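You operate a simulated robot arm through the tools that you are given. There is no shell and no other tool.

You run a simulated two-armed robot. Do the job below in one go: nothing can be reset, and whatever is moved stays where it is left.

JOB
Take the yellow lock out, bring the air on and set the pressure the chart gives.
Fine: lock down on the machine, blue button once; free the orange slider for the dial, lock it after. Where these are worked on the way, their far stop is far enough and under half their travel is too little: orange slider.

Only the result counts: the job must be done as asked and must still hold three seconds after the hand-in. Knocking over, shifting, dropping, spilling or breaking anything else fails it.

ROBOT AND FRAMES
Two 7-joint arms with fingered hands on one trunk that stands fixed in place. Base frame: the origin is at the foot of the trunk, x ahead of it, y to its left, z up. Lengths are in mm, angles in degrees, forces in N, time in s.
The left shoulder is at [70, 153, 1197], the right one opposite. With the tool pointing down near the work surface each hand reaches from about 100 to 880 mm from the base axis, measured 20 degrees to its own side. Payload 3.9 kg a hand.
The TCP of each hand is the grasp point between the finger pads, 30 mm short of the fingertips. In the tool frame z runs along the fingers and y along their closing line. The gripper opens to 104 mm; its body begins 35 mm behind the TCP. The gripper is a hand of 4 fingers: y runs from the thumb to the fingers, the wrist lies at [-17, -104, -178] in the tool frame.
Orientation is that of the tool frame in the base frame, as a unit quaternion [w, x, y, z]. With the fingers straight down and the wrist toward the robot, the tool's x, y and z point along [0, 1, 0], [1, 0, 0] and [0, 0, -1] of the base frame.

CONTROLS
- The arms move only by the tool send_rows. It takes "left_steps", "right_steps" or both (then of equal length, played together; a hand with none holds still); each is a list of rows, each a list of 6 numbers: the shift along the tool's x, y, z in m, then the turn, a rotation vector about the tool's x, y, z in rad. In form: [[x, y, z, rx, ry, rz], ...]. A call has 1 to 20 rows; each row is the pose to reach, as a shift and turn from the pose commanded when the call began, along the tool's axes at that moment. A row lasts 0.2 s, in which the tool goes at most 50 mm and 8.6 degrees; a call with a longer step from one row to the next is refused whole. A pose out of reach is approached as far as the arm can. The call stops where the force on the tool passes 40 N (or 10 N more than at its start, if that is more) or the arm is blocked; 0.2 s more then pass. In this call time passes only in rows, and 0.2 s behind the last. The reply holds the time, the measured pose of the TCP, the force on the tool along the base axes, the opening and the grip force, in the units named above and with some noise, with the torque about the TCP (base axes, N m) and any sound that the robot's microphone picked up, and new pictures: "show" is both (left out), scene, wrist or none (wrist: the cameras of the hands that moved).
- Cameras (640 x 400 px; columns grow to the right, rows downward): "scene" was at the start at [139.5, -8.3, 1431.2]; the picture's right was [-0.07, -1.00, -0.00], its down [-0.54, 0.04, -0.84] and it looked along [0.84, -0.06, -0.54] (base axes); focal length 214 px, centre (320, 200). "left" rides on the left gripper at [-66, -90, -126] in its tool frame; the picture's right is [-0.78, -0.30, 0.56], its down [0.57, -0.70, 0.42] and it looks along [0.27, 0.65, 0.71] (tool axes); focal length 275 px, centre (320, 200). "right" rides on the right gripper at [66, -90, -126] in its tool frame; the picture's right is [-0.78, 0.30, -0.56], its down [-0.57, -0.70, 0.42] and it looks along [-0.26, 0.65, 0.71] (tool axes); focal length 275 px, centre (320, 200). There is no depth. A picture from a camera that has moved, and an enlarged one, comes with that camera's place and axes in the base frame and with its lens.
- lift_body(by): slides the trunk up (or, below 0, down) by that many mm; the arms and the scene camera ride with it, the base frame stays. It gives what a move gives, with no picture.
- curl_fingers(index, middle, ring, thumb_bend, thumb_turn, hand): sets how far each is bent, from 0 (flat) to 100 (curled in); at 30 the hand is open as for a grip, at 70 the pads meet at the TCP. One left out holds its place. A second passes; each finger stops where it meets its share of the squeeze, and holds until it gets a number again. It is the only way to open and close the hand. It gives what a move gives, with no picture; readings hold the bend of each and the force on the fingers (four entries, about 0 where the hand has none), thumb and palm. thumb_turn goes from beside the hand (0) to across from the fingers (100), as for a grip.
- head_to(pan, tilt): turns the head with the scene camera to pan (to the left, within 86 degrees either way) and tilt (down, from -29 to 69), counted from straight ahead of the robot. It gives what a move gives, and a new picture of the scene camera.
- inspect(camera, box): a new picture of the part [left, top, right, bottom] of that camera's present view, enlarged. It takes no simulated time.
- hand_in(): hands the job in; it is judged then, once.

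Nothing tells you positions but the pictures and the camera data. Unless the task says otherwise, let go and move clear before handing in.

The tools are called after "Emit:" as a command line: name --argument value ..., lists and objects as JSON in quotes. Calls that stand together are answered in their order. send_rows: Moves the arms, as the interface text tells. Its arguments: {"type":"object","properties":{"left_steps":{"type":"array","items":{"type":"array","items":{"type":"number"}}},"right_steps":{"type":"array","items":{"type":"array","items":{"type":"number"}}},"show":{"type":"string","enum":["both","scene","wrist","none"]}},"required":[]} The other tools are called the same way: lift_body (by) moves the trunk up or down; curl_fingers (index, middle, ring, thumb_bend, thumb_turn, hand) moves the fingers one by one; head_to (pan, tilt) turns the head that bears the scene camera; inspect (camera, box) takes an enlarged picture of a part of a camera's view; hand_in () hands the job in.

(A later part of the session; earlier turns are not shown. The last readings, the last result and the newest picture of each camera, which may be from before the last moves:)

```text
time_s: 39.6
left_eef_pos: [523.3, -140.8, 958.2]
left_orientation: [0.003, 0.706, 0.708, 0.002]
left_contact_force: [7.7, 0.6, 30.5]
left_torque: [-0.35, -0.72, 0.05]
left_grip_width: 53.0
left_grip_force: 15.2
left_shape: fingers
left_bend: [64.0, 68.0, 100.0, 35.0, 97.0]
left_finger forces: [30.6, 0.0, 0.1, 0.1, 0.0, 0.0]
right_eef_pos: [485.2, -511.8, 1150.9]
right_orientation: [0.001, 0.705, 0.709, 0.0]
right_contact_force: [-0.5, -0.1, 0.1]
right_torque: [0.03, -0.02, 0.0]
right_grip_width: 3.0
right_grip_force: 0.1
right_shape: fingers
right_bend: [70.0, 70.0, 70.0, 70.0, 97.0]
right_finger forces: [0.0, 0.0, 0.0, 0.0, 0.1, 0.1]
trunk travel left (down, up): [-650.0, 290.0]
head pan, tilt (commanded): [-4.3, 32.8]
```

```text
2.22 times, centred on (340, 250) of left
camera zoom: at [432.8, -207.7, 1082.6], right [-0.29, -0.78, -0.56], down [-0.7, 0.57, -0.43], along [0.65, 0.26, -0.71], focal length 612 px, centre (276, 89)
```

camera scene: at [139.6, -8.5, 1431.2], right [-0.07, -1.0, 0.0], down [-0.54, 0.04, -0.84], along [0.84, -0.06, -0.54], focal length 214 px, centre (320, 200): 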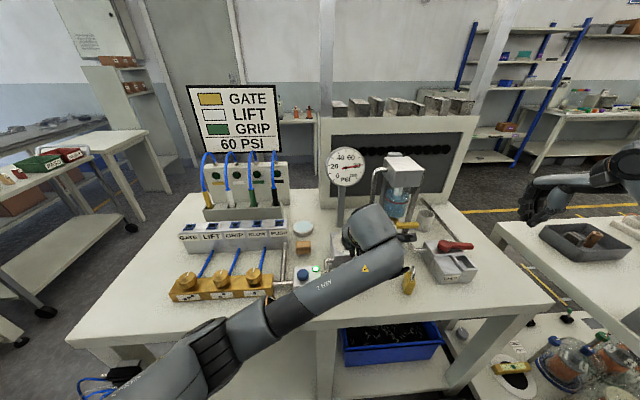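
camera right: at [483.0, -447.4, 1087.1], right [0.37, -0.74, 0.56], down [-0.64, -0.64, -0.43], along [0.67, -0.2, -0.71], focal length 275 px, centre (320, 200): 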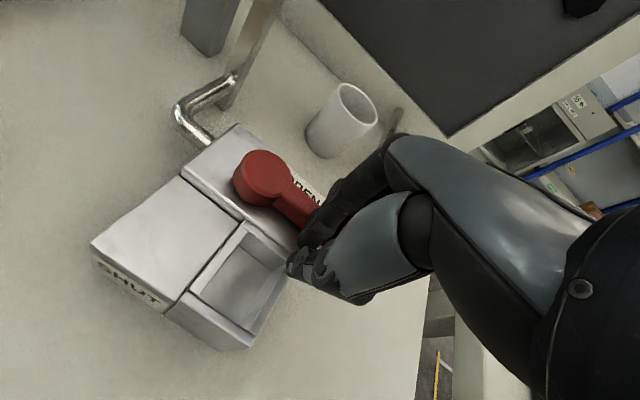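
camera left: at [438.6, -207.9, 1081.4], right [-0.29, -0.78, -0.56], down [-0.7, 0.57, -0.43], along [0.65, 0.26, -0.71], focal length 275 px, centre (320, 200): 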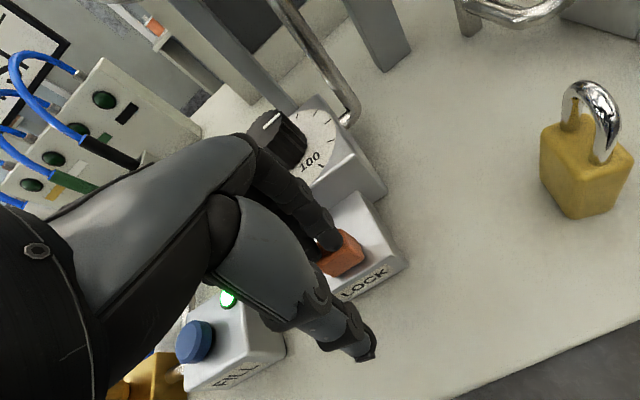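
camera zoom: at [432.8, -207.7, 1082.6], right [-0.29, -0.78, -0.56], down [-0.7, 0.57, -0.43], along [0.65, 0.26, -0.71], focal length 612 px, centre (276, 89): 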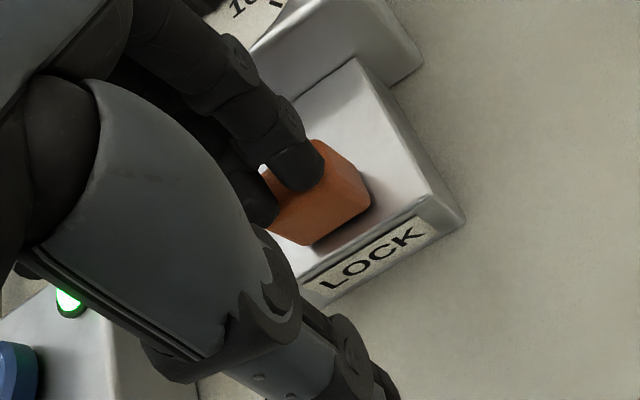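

The finger stretched while the cap stayed, so the slider is at its near stop. I lift straight off and look.

Emit:
send_rows --left_steps '[[0, 0.003, -0.006, 0, 0, 0], [0, 0.003, -0.03, 0, 0, 0], [0, -0.01, -0.07, 0, 0, 0], [0.03, -0.03, -0.1, 0, 0, 0], [0.07, -0.05, -0.12, 0, 0, 0], [0.11, -0.07, -0.14, 0, 0, 0], [0.15, -0.08, -0.16, 0, 0, 0], [0.19, -0.08, -0.17, 0, 0, 0], [0.235, -0.08, -0.18, 0, 0, 0], [0.28, -0.08, -0.19, 0, 0, 0]]' --show "scene"

Emit:
inspect --camera "scene" --box '[320, 220, 380, 295]'

Emit:
inspect --camera "scene" --box '[320, 140, 380, 200]'

Emit:
inspect --camera "left" --box '[400, 0, 640, 260]'

```text
time_s: 40.9
left_eef_pos: [504.5, 6.8, 1057.0]
left_orientation: [-0.04, 0.668, 0.738, 0.086]
left_contact_force: [0.7, 0.4, 0.5]
left_torque: [-0.01, 0.04, -0.01]
left_grip_width: 49.5
left_grip_force: 0.0
left_shape: fingers
left_bend: [68.0, 68.0, 100.0, 35.0, 97.0]
left_finger forces: [0.1, 0.0, 0.1, 0.0, 0.0, 0.0]
left hand out of reach, approached as far as the arm can: row 6
right_eef_pos: [487.0, -510.8, 1150.2]
right_orientation: [0.0, 0.706, 0.708, 0.0]
right_contact_force: [-0.1, -0.3, 0.8]
right_torque: [-0.01, 0.0, 0.0]
right_grip_width: 2.8
right_grip_force: 0.1
right_shape: fingers
right_bend: [70.0, 70.0, 70.0, 70.0, 97.0]
right_finger forces: [0.1, 0.0, 0.0, 0.0, 0.0, 0.1]
trunk travel left (down, up): [-650.0, 290.0]
head pan, tilt (commanded): [-4.3, 32.8]
stopped in row 6 (left hand): the arm was blocked; the commanded pose is now the measured one
camera scene: at [139.4, -6.2, 1431.2], right [-0.07, -1.0, 0.0], down [-0.54, 0.04, -0.84], along [0.84, -0.06, -0.54], focal length 214 px, centre (320, 200)
```

scene: 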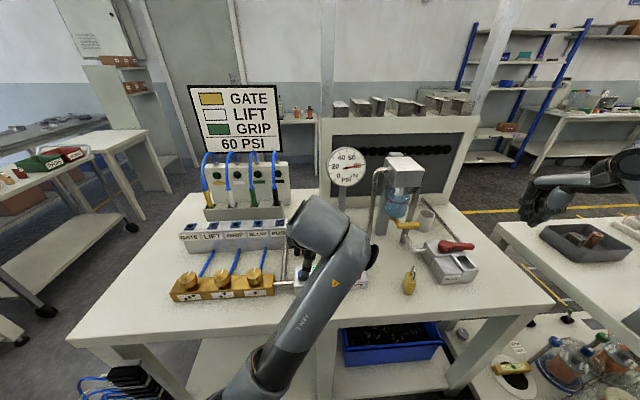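

```text
5.33 times, centred on (350, 258) of scene
camera zoom: at [139.4, -6.2, 1431.2], right [-0.07, -1.0, 0.0], down [-0.54, 0.04, -0.84], along [0.84, -0.06, -0.54], focal length 1144 px, centre (160, -107)
```

zoom: 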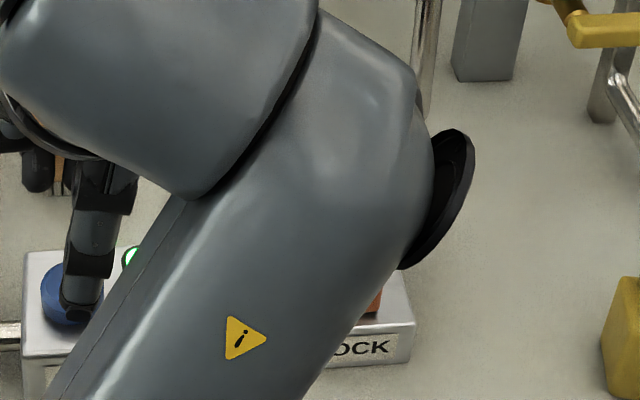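

```text
6.67 times, centred on (350, 170) of scene
camera zoom: at [139.4, -6.2, 1431.2], right [-0.07, -1.0, 0.0], down [-0.54, 0.04, -0.84], along [0.84, -0.06, -0.54], focal length 1430 px, centre (120, 400)
```

zoom: 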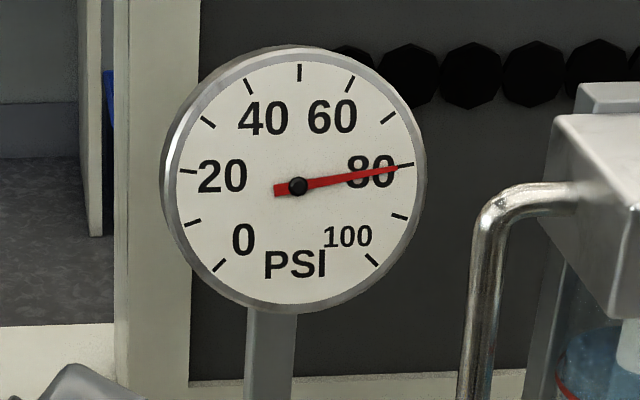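

```text
1.54 times, centred on (520, 130) of left
camera zoom: at [415.4, -88.6, 1161.1], right [-0.18, -0.69, -0.7], down [-0.73, 0.57, -0.37], along [0.65, 0.45, -0.61], focal length 424 px, centre (12, 308)
```

zoom: 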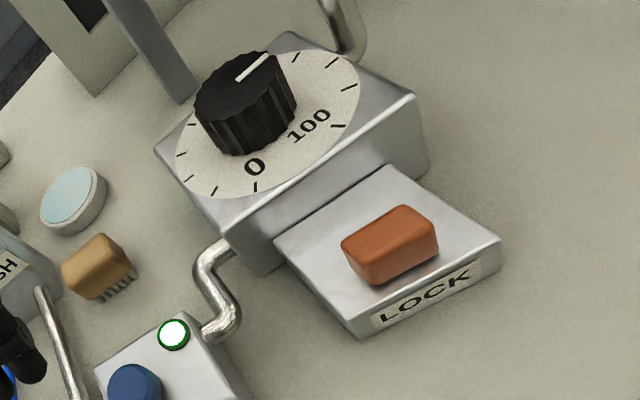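

The slider is now on the near side (freed) and the gauge holds 80. The left arm hit a joint limit on its retreat and tilted, so I straighten the hand and raise it gently.

Emit:
send_rows --left_steps '[[0, 0.005, -0.02, 0.02, -0.06, 0.033], [0, 0.01, -0.04, 0.043, -0.118, 0.066], [0, 0.015, -0.06, 0.065, -0.178, 0.099], [0, 0.02, -0.08, 0.065, -0.178, 0.099]]' --show "scene"

```text
time_s: 41.6
left_eef_pos: [535.5, 53.0, 1089.6]
left_orientation: [-0.045, 0.663, 0.743, 0.075]
left_contact_force: [0.6, 0.7, 0.2]
left_torque: [0.01, -0.02, 0.03]
left_grip_width: 49.8
left_grip_force: 0.1
left_shape: fingers
left_bend: [68.0, 68.0, 100.0, 35.0, 97.0]
left_finger forces: [0.0, 0.0, 0.0, 0.0, 0.0, 0.0]
left hand out of reach, approached as far as the arm can: row 3
right_eef_pos: [487.9, -513.5, 1148.7]
right_orientation: [0.0, 0.705, 0.709, 0.0]
right_contact_force: [0.4, 0.0, 0.3]
right_torque: [0.01, 0.02, 0.04]
right_grip_width: 2.9
right_grip_force: 0.0
right_shape: fingers
right_bend: [70.0, 70.0, 70.0, 70.0, 97.0]
right_finger forces: [0.0, 0.0, 0.0, 0.0, 0.1, 0.0]
trunk travel left (down, up): [-650.0, 290.0]
head pan, tilt (commanded): [-4.3, 32.8]
stopped in row 3 (left hand): the arm was blocked; the commanded pose is now the measured one
camera scene: at [139.7, -9.0, 1431.1], right [-0.07, -1.0, 0.0], down [-0.54, 0.04, -0.84], along [0.84, -0.06, -0.54], focal length 214 px, centre (320, 200)
```

scene: 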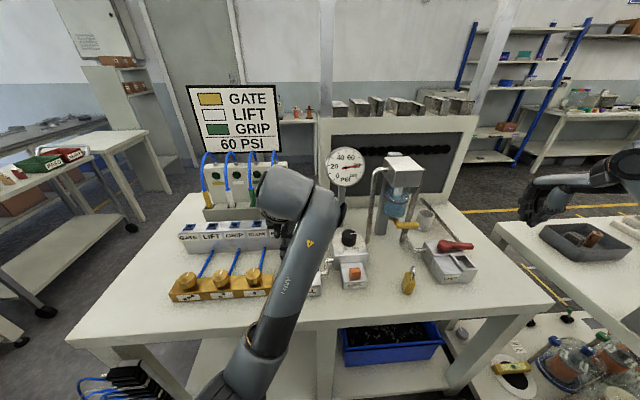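

The left arm's elbow seems jammed inward. I move the hand forward, left and up without turning it, to let the elbow swing out.

Emit:
send_rows --left_steps '[[0.01, 0.012, -0.012, 0, 0, 0], [0.02, 0.024, -0.024, 0, 0, 0], [0.03, 0.036, -0.036, 0, 0, 0], [0.04, 0.048, -0.048, 0, 0, 0]]' --show "scene"

```text
time_s: 42.6
left_eef_pos: [577.8, 88.3, 1146.5]
left_orientation: [-0.045, 0.665, 0.742, 0.074]
left_contact_force: [-0.7, -0.7, 0.1]
left_torque: [-0.04, -0.02, 0.02]
left_grip_width: 49.7
left_grip_force: 0.1
left_shape: fingers
left_bend: [68.0, 68.0, 100.0, 35.0, 97.0]
left_finger forces: [0.0, 0.0, 0.0, 0.0, 0.0, 0.0]
right_eef_pos: [486.8, -511.3, 1149.4]
right_orientation: [0.001, 0.705, 0.709, 0.0]
right_contact_force: [-0.1, 0.6, 0.1]
right_torque: [-0.02, -0.01, 0.01]
right_grip_width: 2.6
right_grip_force: 0.0
right_shape: fingers
right_bend: [70.0, 70.0, 70.0, 70.0, 97.0]
right_finger forces: [0.0, 0.1, 0.1, 0.0, 0.0, 0.0]
trunk travel left (down, up): [-650.0, 290.0]
head pan, tilt (commanded): [-4.3, 32.8]
camera scene: at [139.9, -8.2, 1431.1], right [-0.07, -1.0, 0.0], down [-0.54, 0.04, -0.84], along [0.84, -0.06, -0.54], focal length 214 px, centre (320, 200)
```

scene: 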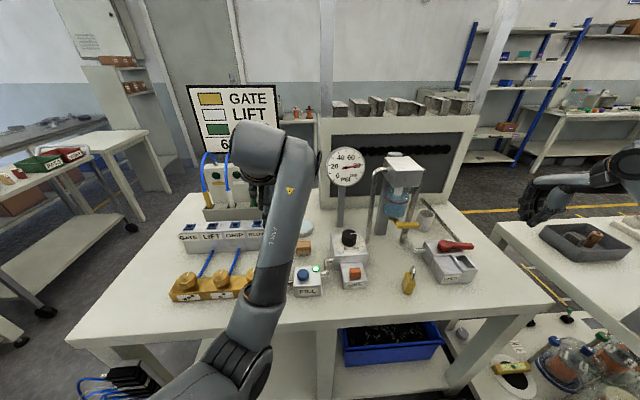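

The left hand moves freely again. I straighten it while moving further up and left, out of the way.

Emit:
send_rows --left_steps '[[0.013, -0.002, -0.02, 0.01, -0.042, 0.027], [0.026, -0.004, -0.04, 0.02, -0.084, 0.054], [0.039, -0.006, -0.06, 0.03, -0.126, 0.082], [0.052, -0.008, -0.08, 0.041, -0.168, 0.109], [0.07, -0.008, -0.1, 0.041, -0.168, 0.109]]' --show "scene"

Emit:
inspect --camera "scene" --box '[320, 220, 400, 295]'

```text
time_s: 44.0
left_eef_pos: [594.9, 199.3, 1263.3]
left_orientation: [-0.004, 0.669, 0.743, 0.019]
left_contact_force: [-0.4, -0.1, 0.4]
left_torque: [-0.01, -0.05, -0.02]
left_grip_width: 49.7
left_grip_force: 0.1
left_shape: fingers
left_bend: [68.0, 68.0, 100.0, 35.0, 97.0]
left_finger forces: [0.1, 0.0, 0.0, 0.0, 0.1, 0.1]
left hand out of reach, approached as far as the arm can: row 2, 3, 4, 5
right_eef_pos: [486.0, -513.4, 1149.7]
right_orientation: [0.0, 0.705, 0.709, -0.001]
right_contact_force: [-0.6, -0.4, 0.2]
right_torque: [0.02, 0.03, 0.02]
right_grip_width: 2.6
right_grip_force: 0.1
right_shape: fingers
right_bend: [70.0, 70.0, 70.0, 70.0, 97.0]
right_finger forces: [0.0, 0.0, 0.0, 0.0, 0.1, 0.1]
trunk travel left (down, up): [-650.0, 290.0]
head pan, tilt (commanded): [-4.3, 32.8]
stopped in row 5 (left hand): the arm was blocked; the commanded pose is now the measured one
camera scene: at [139.7, -8.7, 1431.1], right [-0.07, -1.0, 0.0], down [-0.54, 0.04, -0.84], along [0.84, -0.06, -0.54], focal length 214 px, centre (320, 200)
```

scene: 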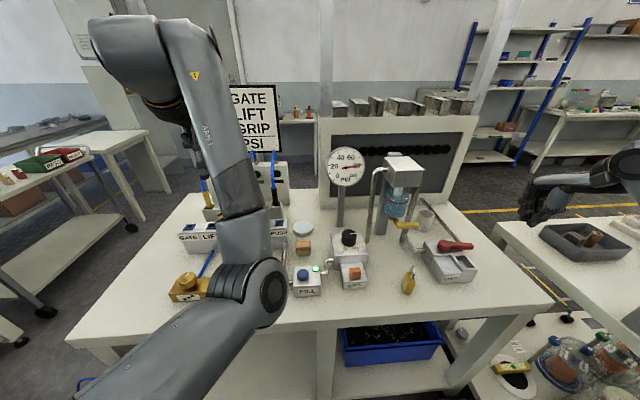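

```text
5.33 times, centred on (360, 258) of scene
camera zoom: at [139.7, -8.7, 1431.1], right [-0.07, -1.0, 0.0], down [-0.54, 0.04, -0.84], along [0.84, -0.06, -0.54], focal length 1144 px, centre (107, -107)
```

zoom: 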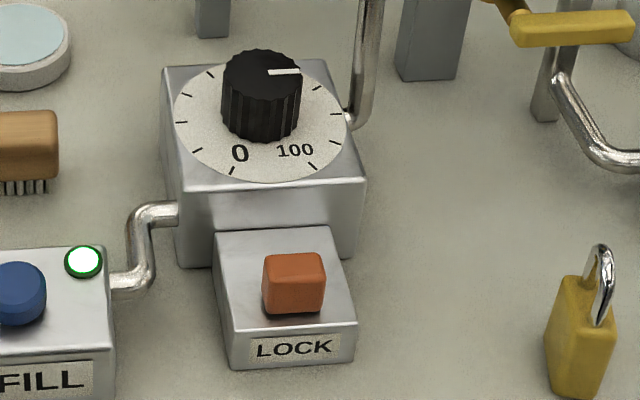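

The slider cap moved about 22 mm toward me, so the dial is free. Now the right hand goes to the dial: I open it to about 75 mm, turn it −28°, and travel over at a safe height.

Emit:
curl_fingers --hand "right" --index 41 --middle 41 --ring 41 --thumb_bend 41

Emit:
send_rows --right_steps '[[0.037, 0.0, 0, 0, 0, 0.049], [0.075, 0.0, 0, 0, 0, 0.098], [0.112, 0.002, 0, 0, 0, 0.147], [0.15, 0.004, 0, 0, 0, 0.196], [0.187, 0.006, 0, 0, 0, 0.245], [0.224, 0.008, 0, 0, 0, 0.294], [0.262, 0.01, 0, 0, 0, 0.343], [0.3, 0.012, 0, 0, 0, 0.392], [0.337, 0.013, 0, 0, 0, 0.441], [0.374, 0.0135, 0, 0, 0, 0.489]]'

```text
time_s: 45.0
left_eef_pos: [593.7, 198.5, 1264.0]
left_orientation: [-0.003, 0.67, 0.743, 0.02]
left_contact_force: [-0.2, -0.4, -0.5]
left_torque: [-0.04, 0.02, -0.03]
left_grip_width: 49.6
left_grip_force: 0.0
left_shape: fingers
left_bend: [68.0, 68.0, 100.0, 35.0, 97.0]
left_finger forces: [0.0, 0.0, 0.0, 0.1, 0.1, 0.0]
right_eef_pos: [486.6, -512.2, 1149.7]
right_orientation: [0.0, 0.705, 0.709, 0.001]
right_contact_force: [0.6, -1.0, 0.4]
right_torque: [-0.01, -0.03, 0.01]
right_grip_width: 76.2
right_grip_force: 0.0
right_shape: fingers
right_bend: [41.0, 41.0, 41.0, 41.0, 97.0]
right_finger forces: [0.0, 0.1, 0.0, 0.0, 0.0, 0.0]
trunk travel left (down, up): [-650.0, 290.0]
head pan, tilt (commanded): [-4.3, 32.8]
```

```text
time_s: 47.2
left_eef_pos: [593.3, 200.5, 1262.3]
left_orientation: [-0.003, 0.67, 0.742, 0.019]
left_contact_force: [0.4, 0.6, 0.1]
left_torque: [-0.04, 0.02, 0.01]
left_grip_width: 50.0
left_grip_force: 0.0
left_shape: fingers
left_bend: [68.0, 68.0, 100.0, 35.0, 97.0]
left_finger forces: [0.0, 0.0, 0.0, 0.0, 0.1, 0.1]
right_eef_pos: [498.5, -137.6, 1148.4]
right_orientation: [0.001, 0.856, 0.517, 0.0]
right_contact_force: [-0.1, -0.2, 0.3]
right_torque: [0.01, -0.02, -0.04]
right_grip_width: 76.7
right_grip_force: 0.0
right_shape: fingers
right_bend: [41.0, 41.0, 41.0, 41.0, 97.0]
right_finger forces: [0.0, 0.0, 0.0, 0.0, 0.1, 0.1]
trunk travel left (down, up): [-650.0, 290.0]
head pan, tilt (commanded): [-4.3, 32.8]
camera scene: at [139.9, -5.8, 1431.1], right [-0.07, -1.0, 0.0], down [-0.54, 0.04, -0.84], along [0.84, -0.06, -0.54], focal length 214 px, centre (320, 200)
camera right: at [449.7, -37.3, 1275.0], right [-0.1, -0.82, 0.56], down [-0.89, -0.18, -0.42], along [0.45, -0.54, -0.71], focal length 275 px, centre (320, 200)
```

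scene: 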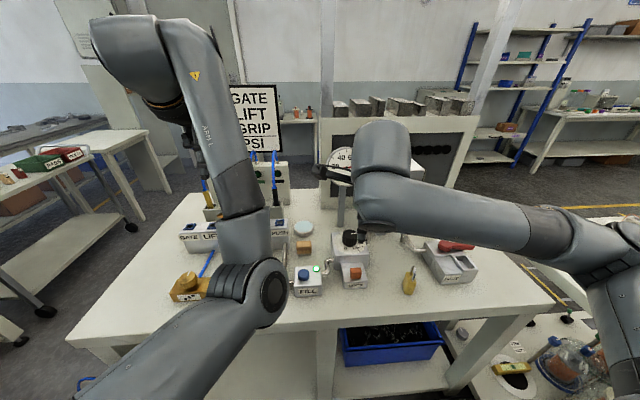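
right: 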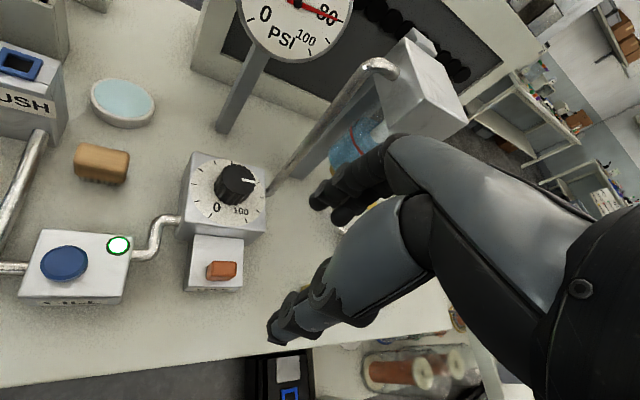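

The hand is in front of the dial at a safe height. I enlarge the wrist view to fix the knob's centre and height.

Emit:
inspect --camera "right" --box '[170, 140, 290, 300]'

Emit:
inspect --camera "scene" --box '[320, 220, 400, 295]'

```text
2.50 times, centred on (230, 220) of right
camera zoom: at [449.7, -37.3, 1275.0], right [-0.1, -0.82, 0.56], down [-0.89, -0.18, -0.42], along [0.45, -0.54, -0.71], focal length 688 px, centre (545, 150)
```

zoom: 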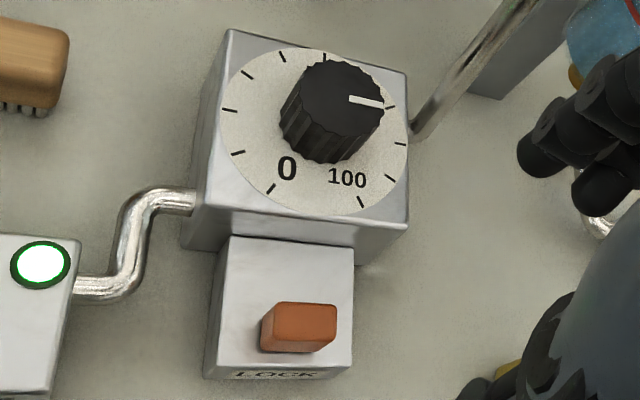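

```text
5.33 times, centred on (360, 258) of scene
camera zoom: at [139.9, -5.8, 1431.1], right [-0.07, -1.0, 0.0], down [-0.54, 0.04, -0.84], along [0.84, -0.06, -0.54], focal length 1144 px, centre (107, -107)
```

zoom: 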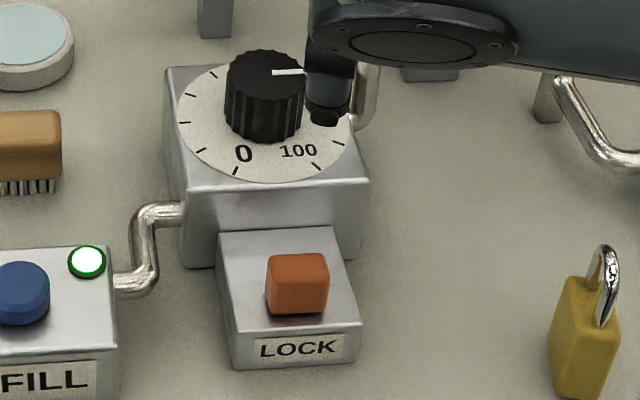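

I get the knob centre at about (646, −138.5), top z≈971 and plate z≈940. The riser pipe sits close on the right, so I start near −8° yaw and turn the dial in two grips, moving over the knob first.

Emit:
send_rows --right_steps '[[0.0137, 0.0261, 0.01, 0, 0, -0.07], [0.0274, 0.0523, 0.02, 0, 0, -0.14], [0.041, 0.0784, 0.03, 0, 0, -0.21], [0.0547, 0.1046, 0.04, 0, 0, -0.28], [0.0684, 0.1307, 0.048, 0, 0, -0.349]]'

Emit:
inspect --camera "right" --box '[160, 140, 400, 360]'

Emit:
inspect --camera "scene" --box '[310, 140, 410, 270]'

```text
time_s: 48.4
left_eef_pos: [594.8, 199.5, 1262.5]
left_orientation: [-0.003, 0.669, 0.743, 0.02]
left_contact_force: [0.5, 0.4, 0.6]
left_torque: [0.02, -0.01, 0.01]
left_grip_width: 49.8
left_grip_force: 0.1
left_shape: fingers
left_bend: [68.0, 68.0, 100.0, 35.0, 97.0]
left_finger forces: [0.0, 0.1, 0.0, 0.1, 0.0, 0.1]
right_eef_pos: [648.0, -138.6, 1100.8]
right_orientation: [-0.001, 0.752, 0.659, -0.001]
right_contact_force: [-0.3, 0.3, -0.5]
right_torque: [0.02, -0.02, -0.02]
right_grip_width: 76.6
right_grip_force: 0.1
right_shape: fingers
right_bend: [41.0, 41.0, 41.0, 41.0, 97.0]
right_finger forces: [0.0, 0.0, 0.1, 0.1, 0.0, 0.0]
trunk travel left (down, up): [-650.0, 290.0]
head pan, tilt (commanded): [-4.3, 32.8]
camera scene: at [140.8, -7.7, 1431.0], right [-0.07, -1.0, 0.0], down [-0.54, 0.04, -0.84], along [0.84, -0.06, -0.54], focal length 214 px, centre (320, 200)
camera right: at [566.5, -61.0, 1226.4], right [0.19, -0.81, 0.56], down [-0.77, -0.47, -0.42], along [0.61, -0.35, -0.71], focal length 275 px, centre (320, 200)
```

scene: 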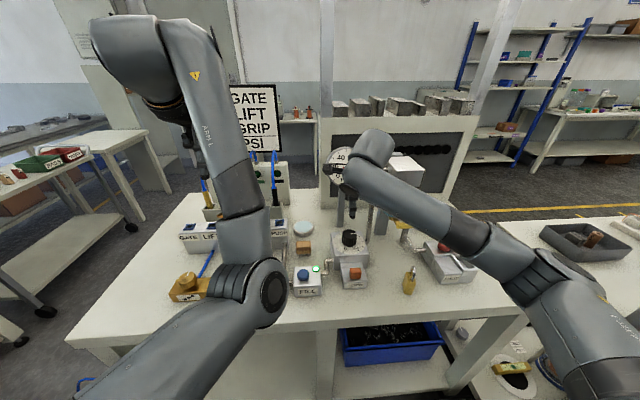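
right: 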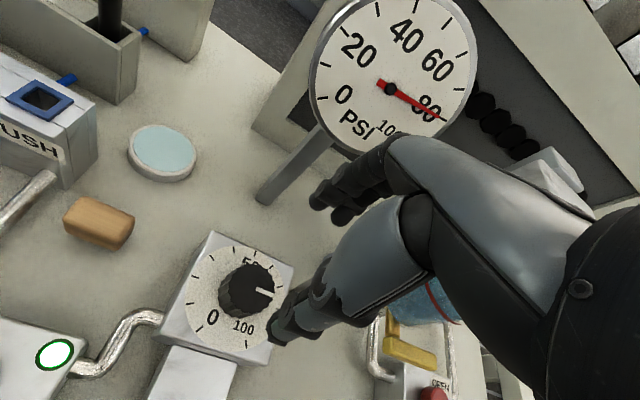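

```text
1.82 times, centred on (280, 250) of right
camera zoom: at [566.5, -61.0, 1226.4], right [0.19, -0.81, 0.56], down [-0.77, -0.47, -0.42], along [0.61, -0.35, -0.71], focal length 500 px, centre (393, 109)
```

zoom: 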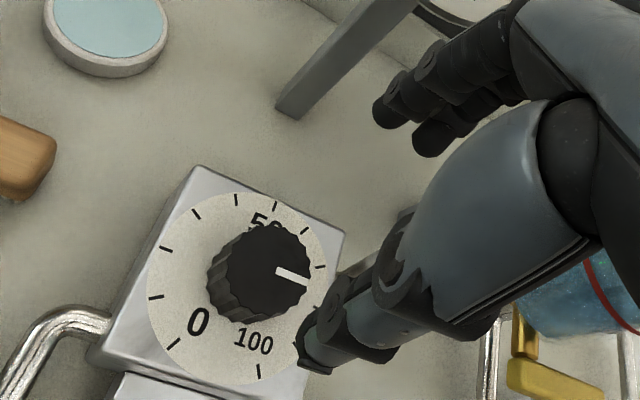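

```text
3.08 times, centred on (360, 205) of scene
camera zoom: at [140.8, -7.7, 1431.0], right [-0.07, -1.0, 0.0], down [-0.54, 0.04, -0.84], along [0.84, -0.06, -0.54], focal length 660 px, centre (197, 185)
```

zoom: 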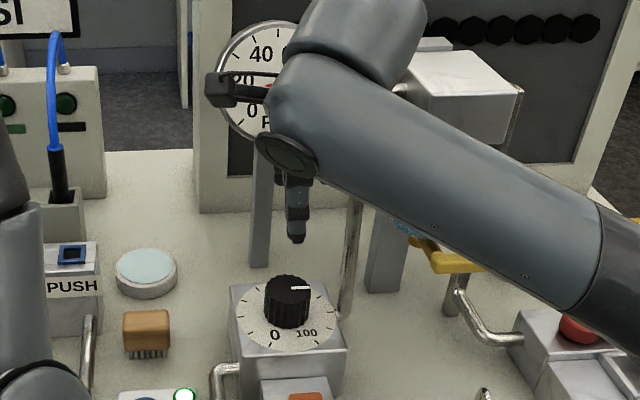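

The knob centre is confirmed at about (648, −138), and the wrist camera shows the gauge well. I turn to about +5° yaw for clearance to the pipe and go down around the knob, leaving the ring finger open.

Emit:
send_rows --right_steps '[[0, 0, 0.02, 0, 0, -0.1], [0, 0, 0.045, 0, 0, -0.2], [0, 0, 0.07, 0, 0, -0.227], [0, 0, 0.095, 0, 0, -0.227]]'

Emit:
inspect --camera "right" --box '[160, 140, 400, 360]'

Emit:
inspect --camera "scene" --box '[310, 180, 410, 290]'

```text
time_s: 49.4
left_eef_pos: [596.0, 197.9, 1263.4]
left_orientation: [-0.003, 0.669, 0.743, 0.019]
left_contact_force: [-0.3, 0.5, 0.5]
left_torque: [-0.01, 0.01, 0.07]
left_grip_width: 49.7
left_grip_force: 0.1
left_shape: fingers
left_bend: [68.0, 68.0, 100.0, 35.0, 97.0]
left_finger forces: [0.0, 0.0, 0.0, 0.0, 0.1, 0.0]
right_eef_pos: [646.7, -140.3, 1004.4]
right_orientation: [0.0, 0.674, 0.739, 0.0]
right_contact_force: [-0.1, 0.8, -0.5]
right_torque: [-0.04, -0.03, -0.02]
right_grip_width: 76.4
right_grip_force: 0.0
right_shape: fingers
right_bend: [41.0, 41.0, 41.0, 41.0, 97.0]
right_finger forces: [0.0, 0.0, 0.0, 0.1, 0.0, 0.0]
trunk travel left (down, up): [-650.0, 290.0]
head pan, tilt (commanded): [-4.3, 32.8]
camera scene: at [140.1, -8.4, 1431.2], right [-0.07, -1.0, 0.0], down [-0.54, 0.04, -0.84], along [0.84, -0.06, -0.54], focal length 214 px, centre (320, 200)
camera right: at [549.8, -83.0, 1131.6], right [0.37, -0.74, 0.56], down [-0.65, -0.64, -0.42], along [0.67, -0.2, -0.71], focal length 275 px, centre (320, 200)
```

scene: 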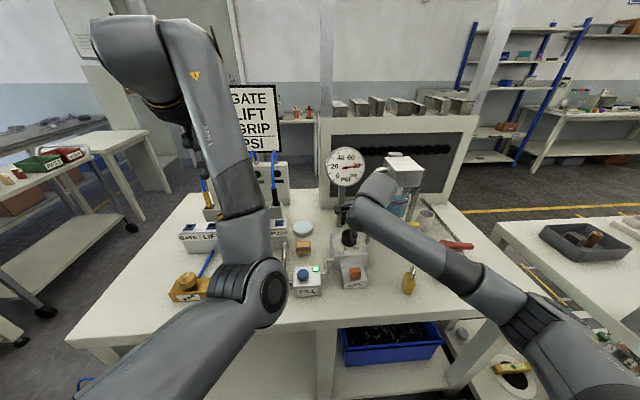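
right: 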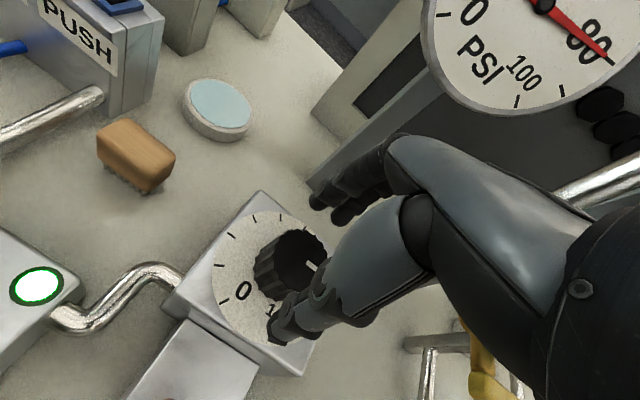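

```text
1.82 times, centred on (280, 250) of right
camera zoom: at [549.8, -83.0, 1131.6], right [0.37, -0.74, 0.56], down [-0.65, -0.64, -0.42], along [0.67, -0.2, -0.71], focal length 500 px, centre (393, 109)
```

zoom: 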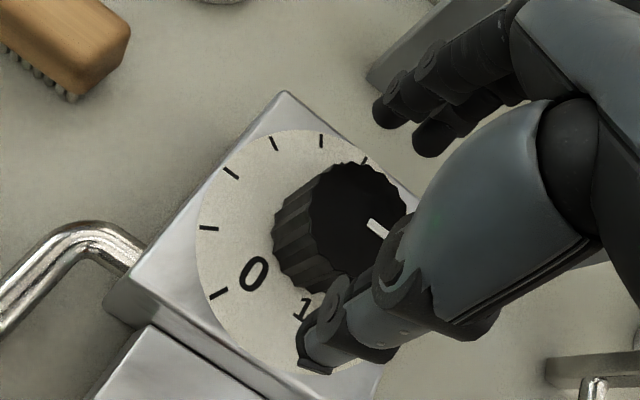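

```text
3.64 times, centred on (360, 235) of scene
camera zoom: at [140.1, -8.4, 1431.2], right [-0.07, -1.0, 0.0], down [-0.54, 0.04, -0.84], along [0.84, -0.06, -0.54], focal length 780 px, centre (174, 73)
```

zoom: 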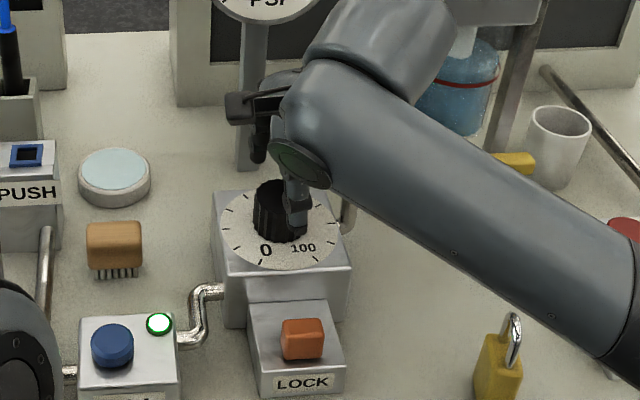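

The open hand is centred on the knob. I lower the last 28 mm so the pads straddle it.

Emit:
send_rows --right_steps '[[0, 0, 0.014, 0, 0, 0], [0, 0, 0.028, 0, 0, 0]]' --show "none"

Emit:
inspect --camera "right" --box '[200, 160, 400, 360]'

Emit:
inspect --camera "scene" --box '[320, 200, 400, 290]'

```text
time_s: 50.0
left_eef_pos: [592.9, 198.6, 1261.9]
left_orientation: [-0.003, 0.669, 0.743, 0.02]
left_contact_force: [-0.4, -0.2, -1.2]
left_torque: [-0.01, -0.03, -0.02]
left_grip_width: 49.7
left_grip_force: 0.0
left_shape: fingers
left_bend: [68.0, 68.0, 100.0, 35.0, 97.0]
left_finger forces: [0.0, 0.1, 0.1, 0.0, 0.1, 0.0]
right_eef_pos: [645.9, -139.7, 978.5]
right_orientation: [-0.001, 0.674, 0.739, 0.0]
right_contact_force: [-0.4, 0.0, 0.3]
right_torque: [0.02, -0.01, -0.01]
right_grip_width: 76.8
right_grip_force: 0.0
right_shape: fingers
right_bend: [41.0, 41.0, 41.0, 41.0, 97.0]
right_finger forces: [0.1, 0.0, 0.0, 0.0, 0.0, 0.1]
trunk travel left (down, up): [-650.0, 290.0]
head pan, tilt (commanded): [-4.3, 32.8]
```

```text
2.00 times, centred on (300, 260) of right
camera zoom: at [549.9, -82.1, 1103.4], right [0.37, -0.74, 0.56], down [-0.65, -0.64, -0.42], along [0.67, -0.2, -0.71], focal length 551 px, centre (360, 80)
```

zoom: 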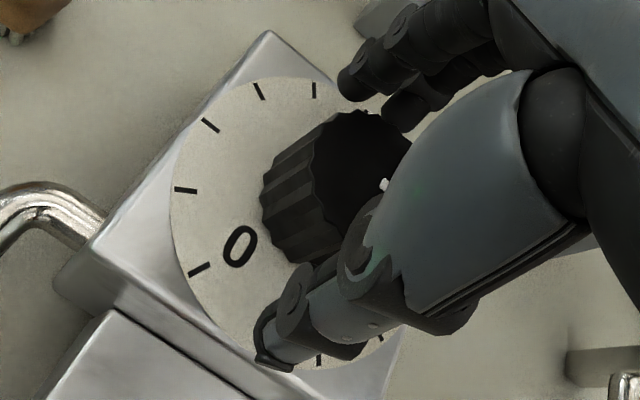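

```text
4.44 times, centred on (360, 245) of scene
camera zoom: at [139.8, -8.3, 1431.2], right [-0.07, -1.0, 0.0], down [-0.54, 0.04, -0.84], along [0.84, -0.06, -0.54], focal length 953 px, centre (142, 0)
```

zoom: 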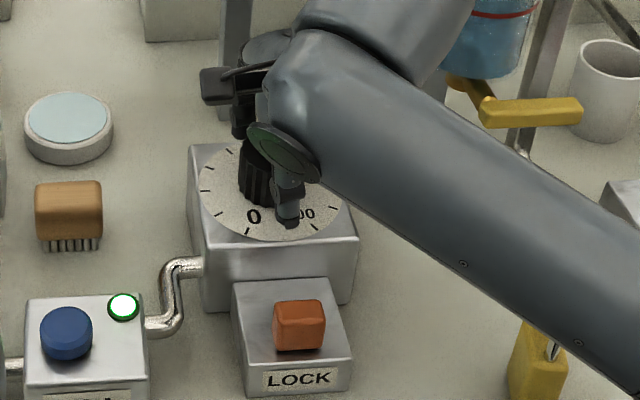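

The pads straddle the knob just above the dial plate. I close thumb, index and middle onto it with a moderate squeeze.

Emit:
curl_fingers --hand "right" --index 62 --middle 62 --thumb_bend 62

Emit:
inspect --camera "right" --box '[200, 160, 400, 360]'

Emit:
inspect --camera "scene" --box '[320, 200, 400, 290]'

```text
time_s: 51.0
left_eef_pos: [596.4, 200.3, 1262.4]
left_orientation: [-0.004, 0.67, 0.742, 0.02]
left_contact_force: [-0.5, 0.3, 0.1]
left_torque: [-0.03, -0.01, 0.0]
left_grip_width: 49.8
left_grip_force: 0.0
left_shape: fingers
left_bend: [68.0, 68.0, 100.0, 35.0, 97.0]
left_finger forces: [0.0, 0.0, 0.0, 0.1, 0.0, 0.0]
right_eef_pos: [647.9, -138.5, 977.9]
right_orientation: [0.0, 0.674, 0.739, -0.002]
right_contact_force: [11.1, -0.2, 3.8]
right_torque: [-0.02, -0.35, 0.04]
right_grip_width: 41.6
right_grip_force: 10.3
right_shape: fingers
right_bend: [54.0, 55.0, 41.0, 57.0, 97.0]
right_finger forces: [7.9, 8.4, 0.1, 0.1, 4.2, 0.0]
trunk travel left (down, up): [-650.0, 290.0]
head pan, tilt (commanded): [-4.3, 32.8]
```

```text
2.00 times, centred on (300, 260) of right
camera zoom: at [551.6, -81.7, 1103.5], right [0.37, -0.75, 0.56], down [-0.65, -0.63, -0.42], along [0.67, -0.2, -0.71], focal length 551 px, centre (360, 80)
```

zoom: 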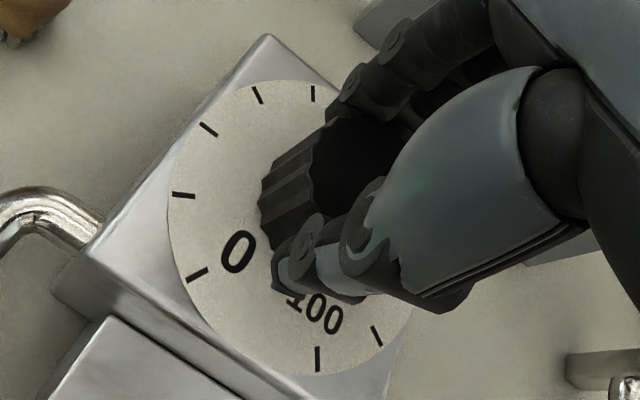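

```text
4.44 times, centred on (360, 245) of scene
camera zoom: at [141.7, -7.9, 1431.0], right [-0.07, -1.0, 0.0], down [-0.54, 0.04, -0.84], along [0.84, -0.06, -0.54], focal length 953 px, centre (142, 0)
```

zoom: 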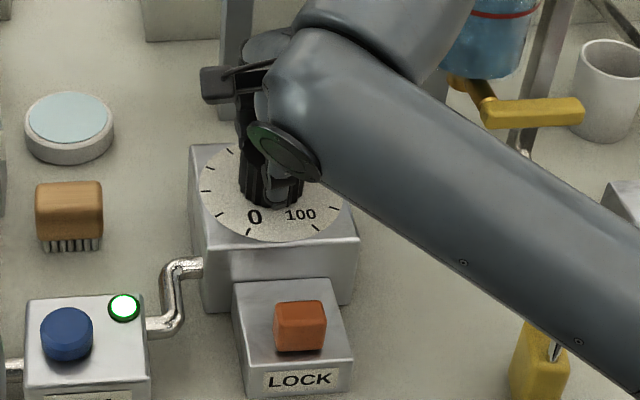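

The knob is held, but fingers and thumb are unbalanced, so I shift 2.5 mm forward to centre and then start turning counter-clockwise.

Emit:
send_rows --right_steps '[[0, 0.0015, 0, 0, 0, 0], [0, 0.0025, 0, 0, 0, 0], [0, 0.0025, 0, 0, 0, -0.1], [0, 0.0025, 0, 0, 0, -0.2]]' --show "wrist"

Emit:
inspect --camera "scene" --box '[320, 140, 380, 200]'

Emit:
inspect --camera "right" --box '[200, 160, 400, 360]'

```text
time_s: 52.0
left_eef_pos: [593.8, 198.6, 1262.3]
left_orientation: [-0.003, 0.669, 0.743, 0.019]
left_contact_force: [-0.1, -0.2, 0.0]
left_torque: [-0.05, -0.01, 0.02]
left_grip_width: 49.6
left_grip_force: 0.1
left_shape: fingers
left_bend: [68.0, 68.0, 100.0, 35.0, 97.0]
left_finger forces: [0.0, 0.1, 0.0, 0.0, 0.0, 0.0]
right_eef_pos: [648.3, -138.3, 977.6]
right_orientation: [0.0, 0.596, 0.803, 0.0]
right_contact_force: [4.7, -0.6, 1.7]
right_torque: [0.01, -0.12, -0.07]
right_grip_width: 41.4
right_grip_force: 9.5
right_shape: fingers
right_bend: [55.0, 56.0, 41.0, 57.0, 96.0]
right_finger forces: [5.6, 6.4, 0.0, 0.0, 6.6, 0.0]
trunk travel left (down, up): [-650.0, 290.0]
head pan, tilt (commanded): [-4.3, 32.8]
camera right: at [543.5, -102.0, 1103.6], right [0.51, -0.66, 0.56], down [-0.51, -0.75, -0.42], along [0.7, -0.07, -0.71], focal length 275 px, centre (320, 200)
```

right: 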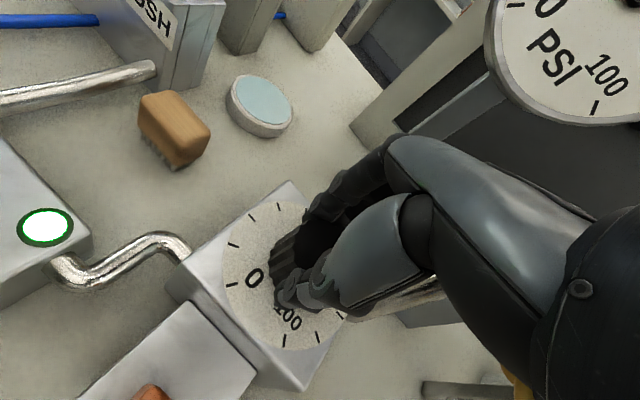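

```text
6.67 times, centred on (350, 170) of scene
camera zoom: at [140.3, -8.2, 1431.1], right [-0.08, -1.0, 0.0], down [-0.54, 0.04, -0.84], along [0.84, -0.06, -0.54], focal length 1430 px, centre (120, 400)
```

zoom: 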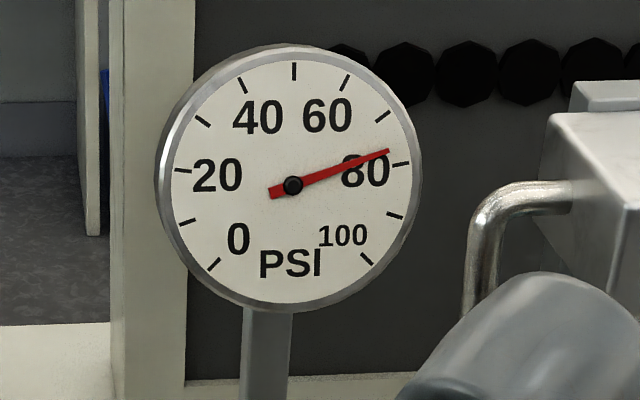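

```text
2.00 times, centred on (300, 260) of right
camera zoom: at [543.5, -102.0, 1103.6], right [0.51, -0.66, 0.56], down [-0.51, -0.75, -0.42], along [0.7, -0.07, -0.71], focal length 551 px, centre (360, 80)
```

zoom: 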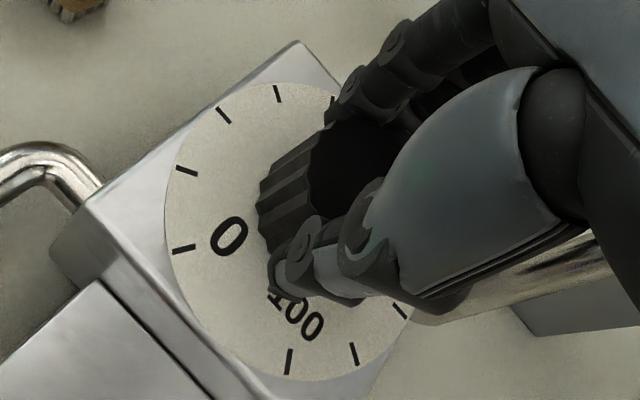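

The gauge dropped to about 76, matching the 11° turned, so the grip holds. I keep turning about 23° more.

Emit:
send_rows --right_steps '[[0, 0, 0, 0, 0, -0.1], [0, 0, 0, 0, 0, -0.2], [0, 0, 0, 0, 0, -0.3], [0, 0, 0, 0, 0, -0.4]]' --show "wrist"

Emit:
inspect --camera "scene" --box '[320, 140, 380, 200]'

Emit:
inspect --camera "right" --box '[200, 160, 440, 400]'

Emit:
inspect --camera "scene" --box '[320, 190, 400, 290]'

```text
time_s: 53.0
left_eef_pos: [595.6, 198.6, 1261.6]
left_orientation: [-0.003, 0.67, 0.742, 0.02]
left_contact_force: [0.0, -0.1, -0.6]
left_torque: [-0.04, 0.02, -0.01]
left_grip_width: 49.7
left_grip_force: 0.1
left_shape: fingers
left_bend: [68.0, 68.0, 100.0, 35.0, 97.0]
left_finger forces: [0.0, 0.0, 0.0, 0.0, 0.1, 0.0]
right_eef_pos: [648.3, -137.0, 977.0]
right_orientation: [-0.001, 0.424, 0.906, -0.001]
right_contact_force: [2.5, 0.7, -0.1]
right_torque: [-0.03, -0.06, -0.01]
right_grip_width: 41.3
right_grip_force: 9.2
right_shape: fingers
right_bend: [55.0, 57.0, 41.0, 56.0, 96.0]
right_finger forces: [5.0, 5.8, 0.0, 0.0, 7.0, 0.0]
trunk travel left (down, up): [-650.0, 290.0]
head pan, tilt (commanded): [-4.3, 32.8]
camera right: at [537.5, -145.8, 1103.9], right [0.72, -0.41, 0.56], down [-0.17, -0.89, -0.42], along [0.67, 0.21, -0.71], focal length 275 px, centre (320, 200)
```

right: 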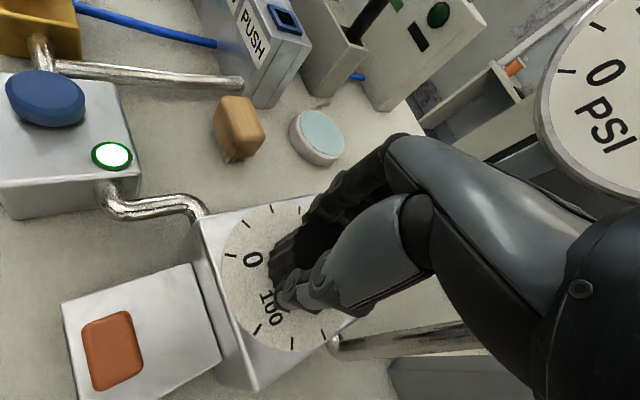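

```text
6.67 times, centred on (350, 170) of scene
camera zoom: at [140.5, -8.0, 1431.1], right [-0.07, -1.0, 0.0], down [-0.54, 0.04, -0.84], along [0.84, -0.06, -0.54], focal length 1430 px, centre (120, 400)
```

zoom: 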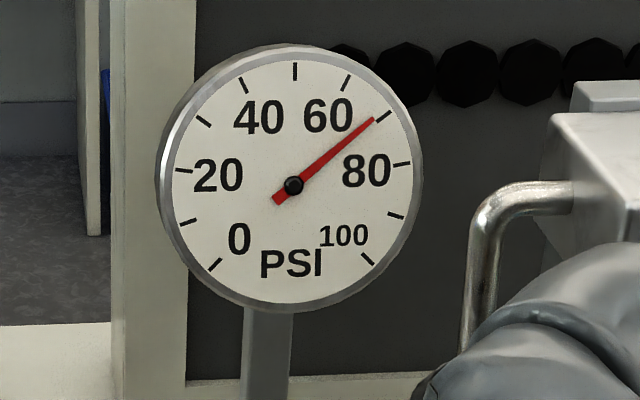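

```text
1.67 times, centred on (320, 280) of right
camera zoom: at [537.5, -145.8, 1103.9], right [0.72, -0.41, 0.56], down [-0.17, -0.89, -0.42], along [0.67, 0.21, -0.71], focal length 459 px, centre (320, 67)
```

zoom: 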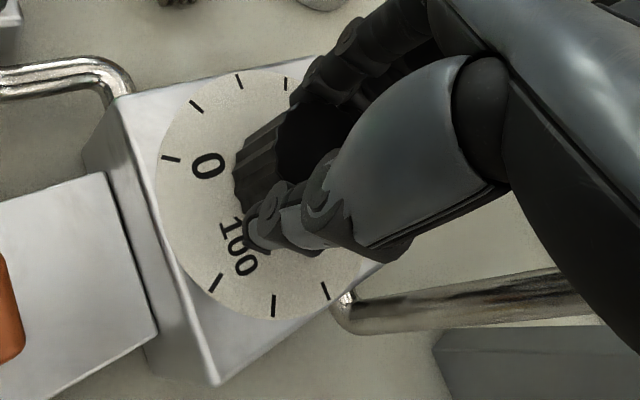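

```text
4.00 times, centred on (360, 240) of scene
camera zoom: at [140.5, -8.0, 1431.1], right [-0.07, -1.0, 0.0], down [-0.54, 0.04, -0.84], along [0.84, -0.06, -0.54], focal length 858 px, centre (160, 40)
```

zoom: 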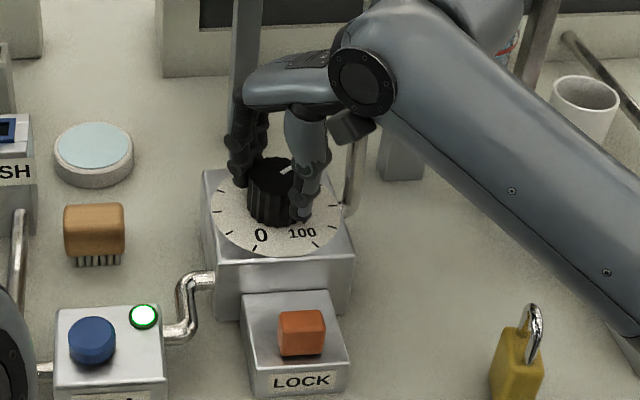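

The gauge reads about 69, so some 28° remain. I release, turn the hand back and regrip, to stay clear of the pipe.

Emit:
curl_fingers --hand "right" --index 42 --middle 42 --thumb_bend 42

Emit:
send_rows --right_steps '[[0, 0, 0, 0, 0, 0.12], [0, 0, 0, 0, 0, 0.24], [0, 0, 0, 0, 0, 0.36], [0, 0, 0, 0, 0, 0.48], [0, 0, 0, 0, 0, 0.56]]' --show "wrist"

Emit:
inspect --camera "scene" --box '[320, 140, 380, 200]'

Emit:
inspect --camera "right" --box '[200, 160, 400, 360]'

```text
time_s: 54.0
left_eef_pos: [593.5, 198.9, 1263.0]
left_orientation: [-0.003, 0.669, 0.743, 0.02]
left_contact_force: [-0.1, 0.5, 0.3]
left_torque: [0.0, 0.0, -0.03]
left_grip_width: 49.7
left_grip_force: 0.0
left_shape: fingers
left_bend: [68.0, 68.0, 100.0, 35.0, 97.0]
left_finger forces: [0.0, 0.0, 0.0, 0.0, 0.1, 0.0]
right_eef_pos: [649.9, -138.2, 978.9]
right_orientation: [0.0, 0.426, 0.905, 0.0]
right_contact_force: [0.5, 0.1, -0.2]
right_torque: [-0.01, 0.02, 0.02]
right_grip_width: 73.9
right_grip_force: 0.0
right_shape: fingers
right_bend: [42.0, 42.0, 41.0, 42.0, 97.0]
right_finger forces: [0.0, 0.0, 0.0, 0.0, 0.0, 0.0]
trunk travel left (down, up): [-650.0, 290.0]
head pan, tilt (commanded): [-4.3, 32.8]
```

```text
time_s: 55.2
left_eef_pos: [594.6, 199.0, 1263.6]
left_orientation: [-0.003, 0.669, 0.743, 0.019]
left_contact_force: [-0.2, 0.2, 0.6]
left_torque: [0.03, -0.04, 0.04]
left_grip_width: 49.9
left_grip_force: 0.1
left_shape: fingers
left_bend: [68.0, 68.0, 100.0, 35.0, 97.0]
left_finger forces: [0.0, 0.0, 0.0, 0.0, 0.0, 0.0]
right_eef_pos: [649.4, -137.8, 978.6]
right_orientation: [0.001, 0.66, 0.752, 0.0]
right_contact_force: [-0.8, -0.9, 0.7]
right_torque: [0.02, 0.02, -0.04]
right_grip_width: 73.9
right_grip_force: 0.1
right_shape: fingers
right_bend: [42.0, 42.0, 41.0, 42.0, 97.0]
right_finger forces: [0.1, 0.2, 0.0, 0.0, 0.0, 0.0]
trunk travel left (down, up): [-650.0, 290.0]
head pan, tilt (commanded): [-4.3, 32.8]
camera right: at [550.4, -85.1, 1104.4], right [0.39, -0.73, 0.56], down [-0.62, -0.66, -0.42], along [0.68, -0.18, -0.71], focal length 275 px, centre (320, 200)
```

right: 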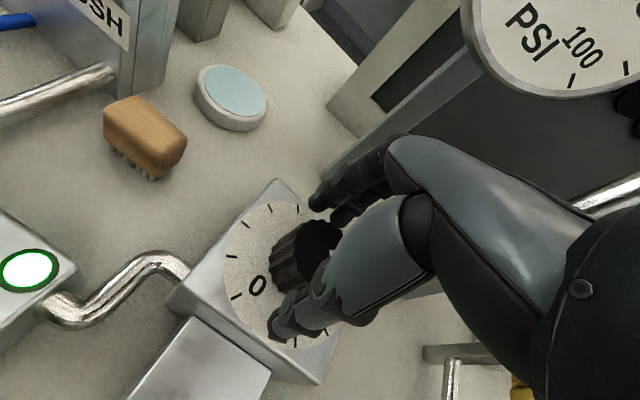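

```text
6.67 times, centred on (350, 170) of scene
camera zoom: at [139.6, -7.9, 1431.2], right [-0.07, -1.0, 0.0], down [-0.54, 0.04, -0.84], along [0.84, -0.06, -0.54], focal length 1430 px, centre (120, 400)
```

zoom: 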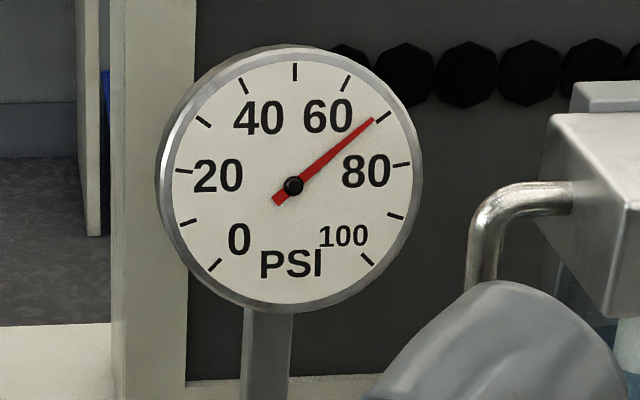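

```text
2.00 times, centred on (300, 260) of right
camera zoom: at [550.4, -85.1, 1104.4], right [0.39, -0.73, 0.56], down [-0.62, -0.66, -0.42], along [0.68, -0.18, -0.71], focal length 551 px, centre (360, 80)
```

zoom: 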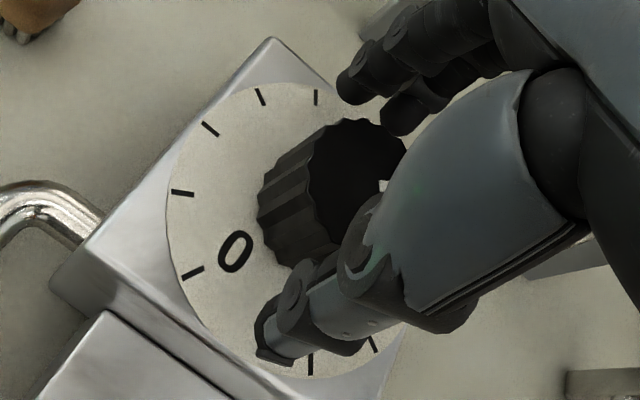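

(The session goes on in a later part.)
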